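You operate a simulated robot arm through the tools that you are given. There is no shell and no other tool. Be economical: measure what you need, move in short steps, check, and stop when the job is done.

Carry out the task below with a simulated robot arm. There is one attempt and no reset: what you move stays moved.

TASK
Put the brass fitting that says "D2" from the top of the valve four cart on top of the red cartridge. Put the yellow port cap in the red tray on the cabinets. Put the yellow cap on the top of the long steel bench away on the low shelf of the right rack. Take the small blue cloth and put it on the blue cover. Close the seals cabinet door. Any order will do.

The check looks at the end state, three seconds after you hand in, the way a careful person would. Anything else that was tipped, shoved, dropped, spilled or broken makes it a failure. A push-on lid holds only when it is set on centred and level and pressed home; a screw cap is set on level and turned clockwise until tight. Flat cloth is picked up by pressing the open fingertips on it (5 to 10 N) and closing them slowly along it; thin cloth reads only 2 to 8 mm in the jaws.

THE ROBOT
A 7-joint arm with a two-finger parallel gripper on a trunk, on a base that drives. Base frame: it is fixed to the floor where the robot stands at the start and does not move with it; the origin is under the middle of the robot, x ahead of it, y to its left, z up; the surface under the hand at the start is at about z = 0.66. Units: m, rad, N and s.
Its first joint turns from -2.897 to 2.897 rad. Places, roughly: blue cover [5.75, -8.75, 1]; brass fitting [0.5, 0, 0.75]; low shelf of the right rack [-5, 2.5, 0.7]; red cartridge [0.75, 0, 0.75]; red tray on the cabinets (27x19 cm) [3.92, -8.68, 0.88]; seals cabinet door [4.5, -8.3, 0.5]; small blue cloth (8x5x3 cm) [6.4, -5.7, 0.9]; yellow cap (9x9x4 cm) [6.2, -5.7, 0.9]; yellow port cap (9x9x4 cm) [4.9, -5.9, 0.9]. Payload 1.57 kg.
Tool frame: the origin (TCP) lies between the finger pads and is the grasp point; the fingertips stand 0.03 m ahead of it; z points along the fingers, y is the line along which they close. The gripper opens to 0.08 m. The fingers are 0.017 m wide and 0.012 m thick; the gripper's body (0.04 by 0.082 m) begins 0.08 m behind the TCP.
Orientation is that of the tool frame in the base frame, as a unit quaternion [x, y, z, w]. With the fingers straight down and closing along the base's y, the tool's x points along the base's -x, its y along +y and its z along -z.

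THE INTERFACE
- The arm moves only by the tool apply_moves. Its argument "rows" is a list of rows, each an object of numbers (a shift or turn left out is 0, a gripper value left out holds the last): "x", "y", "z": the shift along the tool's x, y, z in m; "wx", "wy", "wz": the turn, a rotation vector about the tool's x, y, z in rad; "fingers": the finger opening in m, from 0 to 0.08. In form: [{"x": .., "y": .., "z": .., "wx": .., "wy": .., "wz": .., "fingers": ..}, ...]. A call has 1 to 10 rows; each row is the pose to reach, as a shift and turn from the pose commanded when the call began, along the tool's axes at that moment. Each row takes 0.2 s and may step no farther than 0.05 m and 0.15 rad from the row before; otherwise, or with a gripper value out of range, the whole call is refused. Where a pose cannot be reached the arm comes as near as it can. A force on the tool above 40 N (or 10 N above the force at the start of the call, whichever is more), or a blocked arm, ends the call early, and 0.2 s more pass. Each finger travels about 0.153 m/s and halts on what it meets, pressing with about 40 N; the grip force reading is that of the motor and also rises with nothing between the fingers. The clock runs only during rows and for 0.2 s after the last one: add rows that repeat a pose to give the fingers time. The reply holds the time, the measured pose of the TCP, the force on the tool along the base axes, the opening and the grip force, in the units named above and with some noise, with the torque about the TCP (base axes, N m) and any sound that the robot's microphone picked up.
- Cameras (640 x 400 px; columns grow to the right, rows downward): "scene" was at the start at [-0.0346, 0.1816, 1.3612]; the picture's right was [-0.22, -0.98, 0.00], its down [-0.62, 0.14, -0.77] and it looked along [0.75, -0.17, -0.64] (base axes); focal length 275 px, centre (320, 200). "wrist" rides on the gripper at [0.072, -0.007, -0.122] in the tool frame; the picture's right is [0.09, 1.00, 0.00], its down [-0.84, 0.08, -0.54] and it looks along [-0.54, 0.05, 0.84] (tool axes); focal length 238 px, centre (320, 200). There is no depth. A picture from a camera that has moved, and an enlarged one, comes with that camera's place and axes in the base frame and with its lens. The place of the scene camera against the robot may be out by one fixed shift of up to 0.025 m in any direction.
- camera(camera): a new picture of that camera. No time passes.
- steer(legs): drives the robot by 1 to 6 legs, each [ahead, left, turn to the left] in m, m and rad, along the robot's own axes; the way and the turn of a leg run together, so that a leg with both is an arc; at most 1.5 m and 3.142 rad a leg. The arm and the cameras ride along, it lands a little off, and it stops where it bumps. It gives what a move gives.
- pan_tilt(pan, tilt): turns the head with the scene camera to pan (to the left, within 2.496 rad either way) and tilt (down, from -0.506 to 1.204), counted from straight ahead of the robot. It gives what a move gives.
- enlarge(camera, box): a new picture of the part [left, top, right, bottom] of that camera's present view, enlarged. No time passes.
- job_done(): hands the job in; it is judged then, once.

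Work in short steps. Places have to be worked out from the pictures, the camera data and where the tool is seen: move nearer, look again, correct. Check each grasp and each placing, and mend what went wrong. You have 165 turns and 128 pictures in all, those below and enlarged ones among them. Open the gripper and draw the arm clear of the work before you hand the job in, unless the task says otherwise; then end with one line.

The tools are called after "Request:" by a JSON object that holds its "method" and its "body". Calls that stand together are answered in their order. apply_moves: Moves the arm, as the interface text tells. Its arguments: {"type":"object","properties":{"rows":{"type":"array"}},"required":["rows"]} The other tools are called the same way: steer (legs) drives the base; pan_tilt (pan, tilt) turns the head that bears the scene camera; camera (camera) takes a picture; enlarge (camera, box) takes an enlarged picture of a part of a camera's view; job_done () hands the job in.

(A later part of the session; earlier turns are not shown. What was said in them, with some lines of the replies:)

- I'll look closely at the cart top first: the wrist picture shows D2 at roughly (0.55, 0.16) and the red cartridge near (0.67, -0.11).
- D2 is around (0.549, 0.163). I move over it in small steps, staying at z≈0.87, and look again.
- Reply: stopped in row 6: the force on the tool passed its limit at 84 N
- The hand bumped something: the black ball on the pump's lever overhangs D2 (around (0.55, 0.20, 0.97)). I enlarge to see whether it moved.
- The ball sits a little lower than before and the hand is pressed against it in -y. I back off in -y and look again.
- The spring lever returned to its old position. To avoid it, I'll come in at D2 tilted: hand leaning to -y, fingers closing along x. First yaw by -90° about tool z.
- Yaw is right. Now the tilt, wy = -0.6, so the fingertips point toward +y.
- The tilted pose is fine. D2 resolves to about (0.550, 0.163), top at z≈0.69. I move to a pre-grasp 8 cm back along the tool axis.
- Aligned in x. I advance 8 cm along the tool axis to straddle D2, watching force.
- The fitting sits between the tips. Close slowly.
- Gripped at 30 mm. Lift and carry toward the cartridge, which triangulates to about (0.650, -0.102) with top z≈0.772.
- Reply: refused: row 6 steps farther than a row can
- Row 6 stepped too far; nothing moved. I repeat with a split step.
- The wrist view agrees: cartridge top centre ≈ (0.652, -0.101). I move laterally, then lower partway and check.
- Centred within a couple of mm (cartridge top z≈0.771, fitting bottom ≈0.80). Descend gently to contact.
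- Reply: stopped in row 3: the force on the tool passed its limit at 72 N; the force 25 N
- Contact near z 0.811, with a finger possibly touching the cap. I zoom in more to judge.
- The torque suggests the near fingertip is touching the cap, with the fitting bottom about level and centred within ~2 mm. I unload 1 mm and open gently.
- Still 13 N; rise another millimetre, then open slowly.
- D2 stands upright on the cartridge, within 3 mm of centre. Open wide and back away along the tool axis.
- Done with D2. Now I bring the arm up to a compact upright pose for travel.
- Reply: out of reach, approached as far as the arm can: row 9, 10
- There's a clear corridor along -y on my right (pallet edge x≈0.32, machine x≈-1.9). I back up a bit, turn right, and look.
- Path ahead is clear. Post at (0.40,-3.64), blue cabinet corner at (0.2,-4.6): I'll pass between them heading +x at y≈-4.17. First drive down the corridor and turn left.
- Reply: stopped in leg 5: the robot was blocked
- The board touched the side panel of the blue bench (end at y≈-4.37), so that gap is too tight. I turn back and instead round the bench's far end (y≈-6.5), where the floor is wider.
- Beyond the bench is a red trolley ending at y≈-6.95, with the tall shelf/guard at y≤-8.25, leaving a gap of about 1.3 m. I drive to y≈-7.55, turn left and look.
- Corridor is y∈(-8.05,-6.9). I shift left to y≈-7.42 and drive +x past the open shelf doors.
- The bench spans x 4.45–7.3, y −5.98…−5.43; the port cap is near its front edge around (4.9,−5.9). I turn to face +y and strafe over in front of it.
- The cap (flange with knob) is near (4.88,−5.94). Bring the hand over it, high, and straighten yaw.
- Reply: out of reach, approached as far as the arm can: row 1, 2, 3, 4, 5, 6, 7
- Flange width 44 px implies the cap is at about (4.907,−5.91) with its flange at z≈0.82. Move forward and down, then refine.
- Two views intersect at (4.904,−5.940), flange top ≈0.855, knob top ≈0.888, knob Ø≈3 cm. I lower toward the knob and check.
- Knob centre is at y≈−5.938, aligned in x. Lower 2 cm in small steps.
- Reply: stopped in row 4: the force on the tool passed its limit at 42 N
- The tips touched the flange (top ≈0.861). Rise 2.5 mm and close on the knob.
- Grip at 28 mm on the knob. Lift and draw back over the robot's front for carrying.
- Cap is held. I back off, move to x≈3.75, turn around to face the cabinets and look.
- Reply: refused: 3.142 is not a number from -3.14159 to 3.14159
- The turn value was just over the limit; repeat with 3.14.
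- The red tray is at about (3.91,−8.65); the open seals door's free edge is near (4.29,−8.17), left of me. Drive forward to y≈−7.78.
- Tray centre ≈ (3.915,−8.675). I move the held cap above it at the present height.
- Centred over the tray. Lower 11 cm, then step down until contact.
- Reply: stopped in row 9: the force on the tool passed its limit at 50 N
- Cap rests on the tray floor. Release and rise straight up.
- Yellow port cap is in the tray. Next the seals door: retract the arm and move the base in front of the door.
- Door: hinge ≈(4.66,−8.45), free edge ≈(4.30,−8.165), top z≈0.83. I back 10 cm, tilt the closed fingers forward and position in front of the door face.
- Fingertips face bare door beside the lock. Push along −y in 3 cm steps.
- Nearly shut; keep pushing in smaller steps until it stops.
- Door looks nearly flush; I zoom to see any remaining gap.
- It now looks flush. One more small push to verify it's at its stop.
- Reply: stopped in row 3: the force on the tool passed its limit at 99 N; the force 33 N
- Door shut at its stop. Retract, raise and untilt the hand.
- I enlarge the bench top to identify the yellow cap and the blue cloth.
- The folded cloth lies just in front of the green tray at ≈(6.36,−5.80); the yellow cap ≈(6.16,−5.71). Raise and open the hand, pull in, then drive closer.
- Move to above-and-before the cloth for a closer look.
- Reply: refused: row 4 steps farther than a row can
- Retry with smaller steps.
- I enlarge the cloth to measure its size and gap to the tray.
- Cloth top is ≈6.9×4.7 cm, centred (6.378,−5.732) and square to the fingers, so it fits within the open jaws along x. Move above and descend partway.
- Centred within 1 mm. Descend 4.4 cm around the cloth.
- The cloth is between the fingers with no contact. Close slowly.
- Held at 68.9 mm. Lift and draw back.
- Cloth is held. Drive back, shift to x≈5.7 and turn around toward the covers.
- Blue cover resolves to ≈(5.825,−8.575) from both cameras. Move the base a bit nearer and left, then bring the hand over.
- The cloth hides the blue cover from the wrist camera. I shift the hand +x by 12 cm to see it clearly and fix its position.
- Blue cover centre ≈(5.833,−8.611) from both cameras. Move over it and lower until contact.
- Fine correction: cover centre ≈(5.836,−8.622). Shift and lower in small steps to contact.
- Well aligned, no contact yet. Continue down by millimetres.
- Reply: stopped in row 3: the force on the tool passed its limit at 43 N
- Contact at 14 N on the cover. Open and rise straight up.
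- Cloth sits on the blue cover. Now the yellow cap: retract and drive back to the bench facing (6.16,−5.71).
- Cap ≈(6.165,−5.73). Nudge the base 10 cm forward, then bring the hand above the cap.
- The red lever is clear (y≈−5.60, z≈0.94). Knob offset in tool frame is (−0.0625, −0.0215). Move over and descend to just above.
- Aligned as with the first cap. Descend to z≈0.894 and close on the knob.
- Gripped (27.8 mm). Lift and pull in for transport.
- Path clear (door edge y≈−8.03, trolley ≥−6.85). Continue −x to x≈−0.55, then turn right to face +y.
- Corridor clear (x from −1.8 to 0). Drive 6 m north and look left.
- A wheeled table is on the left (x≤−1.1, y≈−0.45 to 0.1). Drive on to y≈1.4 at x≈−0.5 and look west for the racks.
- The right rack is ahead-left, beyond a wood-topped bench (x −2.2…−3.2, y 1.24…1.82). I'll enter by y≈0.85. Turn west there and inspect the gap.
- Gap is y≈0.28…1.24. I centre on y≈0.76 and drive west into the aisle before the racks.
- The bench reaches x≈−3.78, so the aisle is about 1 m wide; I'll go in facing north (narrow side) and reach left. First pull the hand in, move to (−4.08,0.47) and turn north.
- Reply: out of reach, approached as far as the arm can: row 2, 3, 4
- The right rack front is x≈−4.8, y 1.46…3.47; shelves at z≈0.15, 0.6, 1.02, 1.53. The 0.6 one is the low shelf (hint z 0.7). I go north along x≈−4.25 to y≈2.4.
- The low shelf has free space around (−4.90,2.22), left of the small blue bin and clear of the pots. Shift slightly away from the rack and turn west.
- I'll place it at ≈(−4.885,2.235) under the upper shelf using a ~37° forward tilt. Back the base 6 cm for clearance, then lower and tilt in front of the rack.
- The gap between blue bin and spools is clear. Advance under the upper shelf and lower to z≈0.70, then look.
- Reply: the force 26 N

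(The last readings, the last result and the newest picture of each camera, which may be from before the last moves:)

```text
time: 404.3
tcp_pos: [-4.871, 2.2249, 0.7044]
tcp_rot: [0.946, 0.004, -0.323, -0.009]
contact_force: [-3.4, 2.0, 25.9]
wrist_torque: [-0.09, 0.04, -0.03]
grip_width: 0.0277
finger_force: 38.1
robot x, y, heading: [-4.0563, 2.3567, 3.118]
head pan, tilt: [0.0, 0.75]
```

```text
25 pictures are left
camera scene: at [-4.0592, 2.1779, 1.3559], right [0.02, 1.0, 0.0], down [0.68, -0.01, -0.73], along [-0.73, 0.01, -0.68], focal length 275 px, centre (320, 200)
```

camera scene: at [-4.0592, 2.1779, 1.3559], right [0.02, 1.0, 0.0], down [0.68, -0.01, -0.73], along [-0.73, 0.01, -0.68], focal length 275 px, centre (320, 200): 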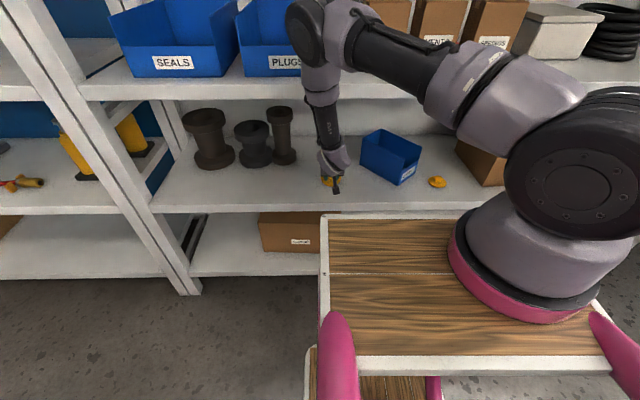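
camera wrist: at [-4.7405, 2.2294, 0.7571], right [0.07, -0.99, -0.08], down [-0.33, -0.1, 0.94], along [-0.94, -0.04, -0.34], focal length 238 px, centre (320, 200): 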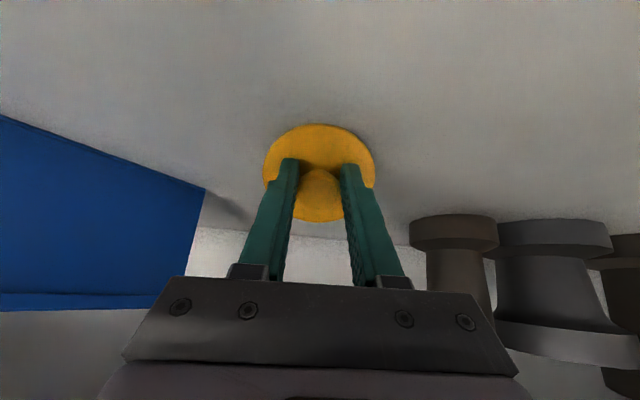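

Cap edge is in contact (shelf surface a bit higher, ≈0.64). I lift slightly, go 4 cm deeper for margin from the shelf edge, and touch down lightly.

Request:
{"method": "apply_moves", "body": {"rows": [{"x": -0.006, "z": -0.008}, {"x": -0.022, "z": 0.004}, {"x": -0.0378, "z": 0.0162}, {"x": -0.0354, "z": 0.0194}, {"x": -0.0342, "z": 0.021}]}}

Request:
{"method": "enlarge", "body": {"camera": "wrist", "box": [200, 80, 440, 240]}}

```text
time: 405.5
tcp_pos: [-4.9095, 2.2242, 0.7071]
tcp_rot: [0.947, 0.004, -0.32, -0.01]
contact_force: [0.1, 0.5, -0.4]
wrist_torque: [0.01, 0.0, 0.0]
grip_width: 0.0278
finger_force: 38.4
robot x, y, heading: [-4.0558, 2.3576, 3.126]
head pan, tilt: [0.0, 0.75]
```

```text
2.50 times, centred on (320, 160) of wrist
camera zoom: at [-4.7802, 2.2289, 0.7597], right [0.07, -0.99, -0.08], down [-0.34, -0.1, 0.94], along [-0.94, -0.04, -0.34], focal length 596 px, centre (320, 300)
```

zoom: 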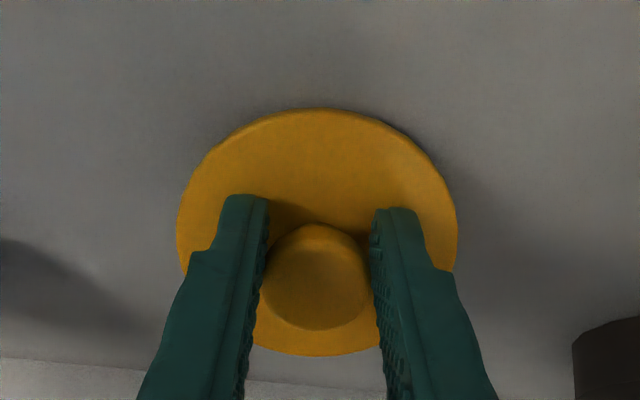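

No contact now; lower 4 mm, then open gradually so the cap settles flat.

Request:
{"method": "apply_moves", "body": {"rows": [{"x": 0.0012, "z": 0.0016}, {"x": 0.0024, "z": 0.0032}, {"x": 0.0036, "z": 0.0048}, {"x": 0.0036, "z": 0.0048, "fingers": 0.028}, {"x": 0.0036, "z": 0.0048, "fingers": 0.03}, {"x": 0.0036, "z": 0.0048, "fingers": 0.033}, {"x": 0.0036, "z": 0.0048, "fingers": 0.037}, {"x": 0.0036, "z": 0.0048, "fingers": 0.042}]}}

Request:
{"method": "camera", "body": {"camera": "wrist"}}

```text
time: 407.3
tcp_pos: [-4.9097, 2.2238, 0.7011]
tcp_rot: [0.947, 0.005, -0.32, -0.01]
contact_force: [-0.3, -0.2, 0.6]
wrist_torque: [0.01, 0.0, 0.0]
grip_width: 0.0419
finger_force: 0.1
robot x, y, heading: [-4.0557, 2.3613, 3.129]
head pan, tilt: [0.0, 0.75]
```

```text
23 pictures are left
camera wrist: at [-4.7807, 2.2293, 0.7531], right [0.07, -0.99, -0.08], down [-0.34, -0.1, 0.94], along [-0.94, -0.04, -0.34], focal length 238 px, centre (320, 200)
```

wrist: 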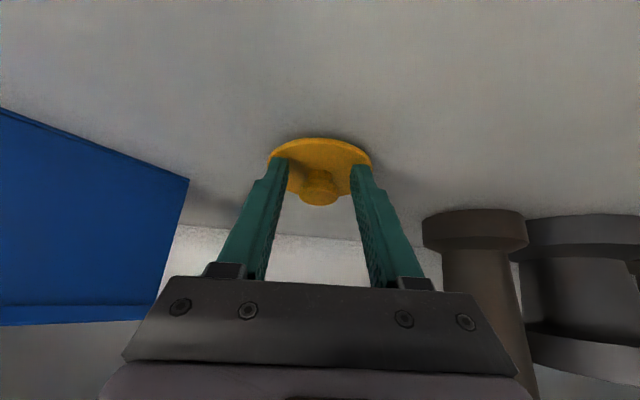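

The cap lies flat on the shelf. Back out along the tool axis.

Request:
{"method": "apply_moves", "body": {"rows": [{"fingers": 0.055}, {"z": -0.03, "fingers": 0.06}, {"z": -0.07}, {"z": -0.11}, {"z": -0.15}, {"z": -0.19}, {"z": -0.23}, {"z": -0.26}]}}

Request:
{"method": "camera", "body": {"camera": "wrist"}}

Request:
{"method": "camera", "body": {"camera": "scene"}}

```text
time: 409.1
tcp_pos: [-4.7525, 2.2202, 0.904]
tcp_rot: [0.947, 0.005, -0.32, -0.011]
contact_force: [0.3, 0.5, -0.7]
wrist_torque: [0.0, -0.02, 0.01]
grip_width: 0.0602
finger_force: 0.0
robot x, y, heading: [-4.0557, 2.3584, 3.125]
head pan, tilt: [0.0, 0.75]
```

```text
22 pictures are left
camera wrist: at [-4.6215, 2.226, 0.9578], right [0.07, -0.99, -0.08], down [-0.34, -0.1, 0.94], along [-0.94, -0.04, -0.34], focal length 238 px, centre (320, 200)
```

wrist: 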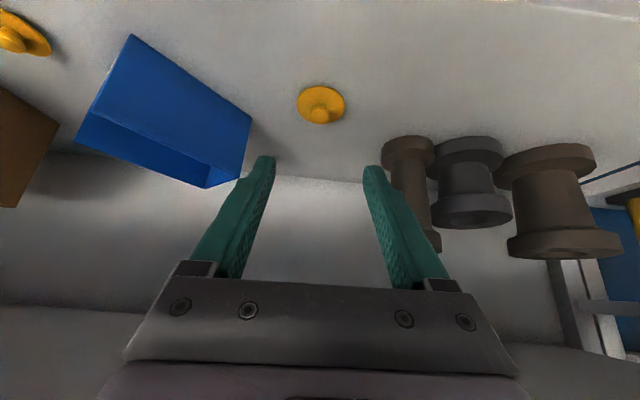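

```text
21 pictures are left
camera scene: at [-4.0604, 2.1776, 1.3559], right [0.02, 1.0, 0.0], down [0.68, -0.01, -0.73], along [-0.73, 0.01, -0.68], focal length 275 px, centre (320, 200)
```

scene: 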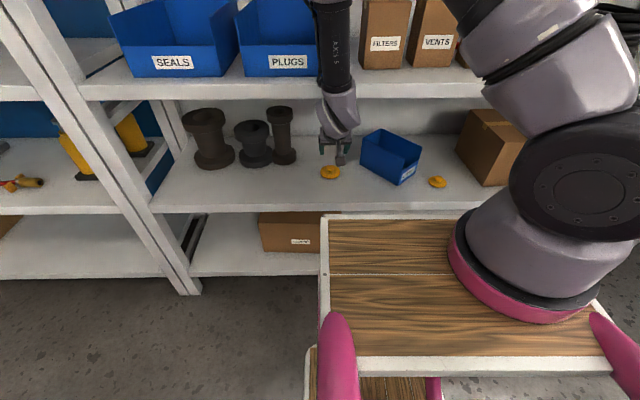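

The yellow cap is on the low shelf. Draw the arm clear and raise it.

Request:
{"method": "apply_moves", "body": {"rows": [{"x": 0.01, "z": -0.03, "wy": 0.1}, {"x": 0.02, "z": -0.06, "wy": 0.2}, {"x": 0.02, "z": -0.1, "wy": 0.3}, {"x": 0.02, "z": -0.14, "wy": 0.4}, {"x": 0.02, "z": -0.18, "wy": 0.5}, {"x": 0.03, "z": -0.21, "wy": 0.6}, {"x": 0.05, "z": -0.22, "wy": 0.65}]}}

Request:
{"method": "enlarge", "body": {"camera": "scene", "box": [220, 90, 460, 240]}}

```text
time: 410.7
tcp_pos: [-4.5779, 2.2174, 1.0507]
tcp_rot: [1.0, 0.001, 0.0, -0.012]
contact_force: [0.2, 0.2, 0.0]
wrist_torque: [0.02, 0.01, 0.03]
grip_width: 0.0599
finger_force: 0.0
robot x, y, heading: [-4.0554, 2.361, 3.126]
head pan, tilt: [0.0, 0.75]
```

```text
2.67 times, centred on (340, 165) of scene
camera zoom: at [-4.06, 2.1776, 1.3559], right [0.02, 1.0, 0.0], down [0.68, -0.01, -0.73], along [-0.73, 0.01, -0.68], focal length 734 px, centre (267, 293)
```

zoom: 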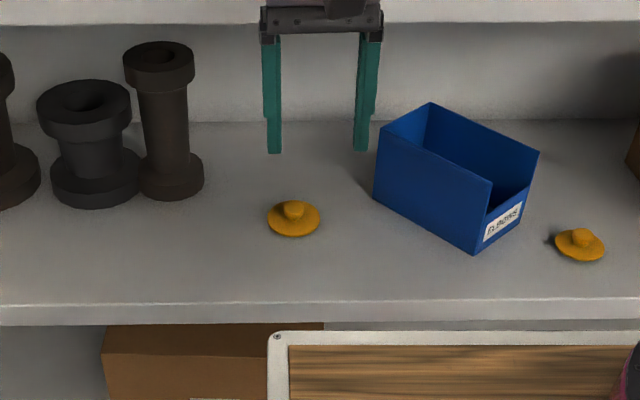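

All five parts are in place, with the arm clear and the gripper open; handing in.

Request:
{"method": "job_done", "body": {}}

```text
The job is handed in.
```

All five parts are done and the job is handed in: D2 is on the red cartridge, the port cap is in the red tray, the yellow cap is on the right rack's low shelf, the cloth is on the blue cover, and the seals door is shut. Two bumps on the way: the hand hit the pump lever by D2, which sprang back to where it was, and the robot's board touched the blue bench's side panel, where I saw nothing out of place.
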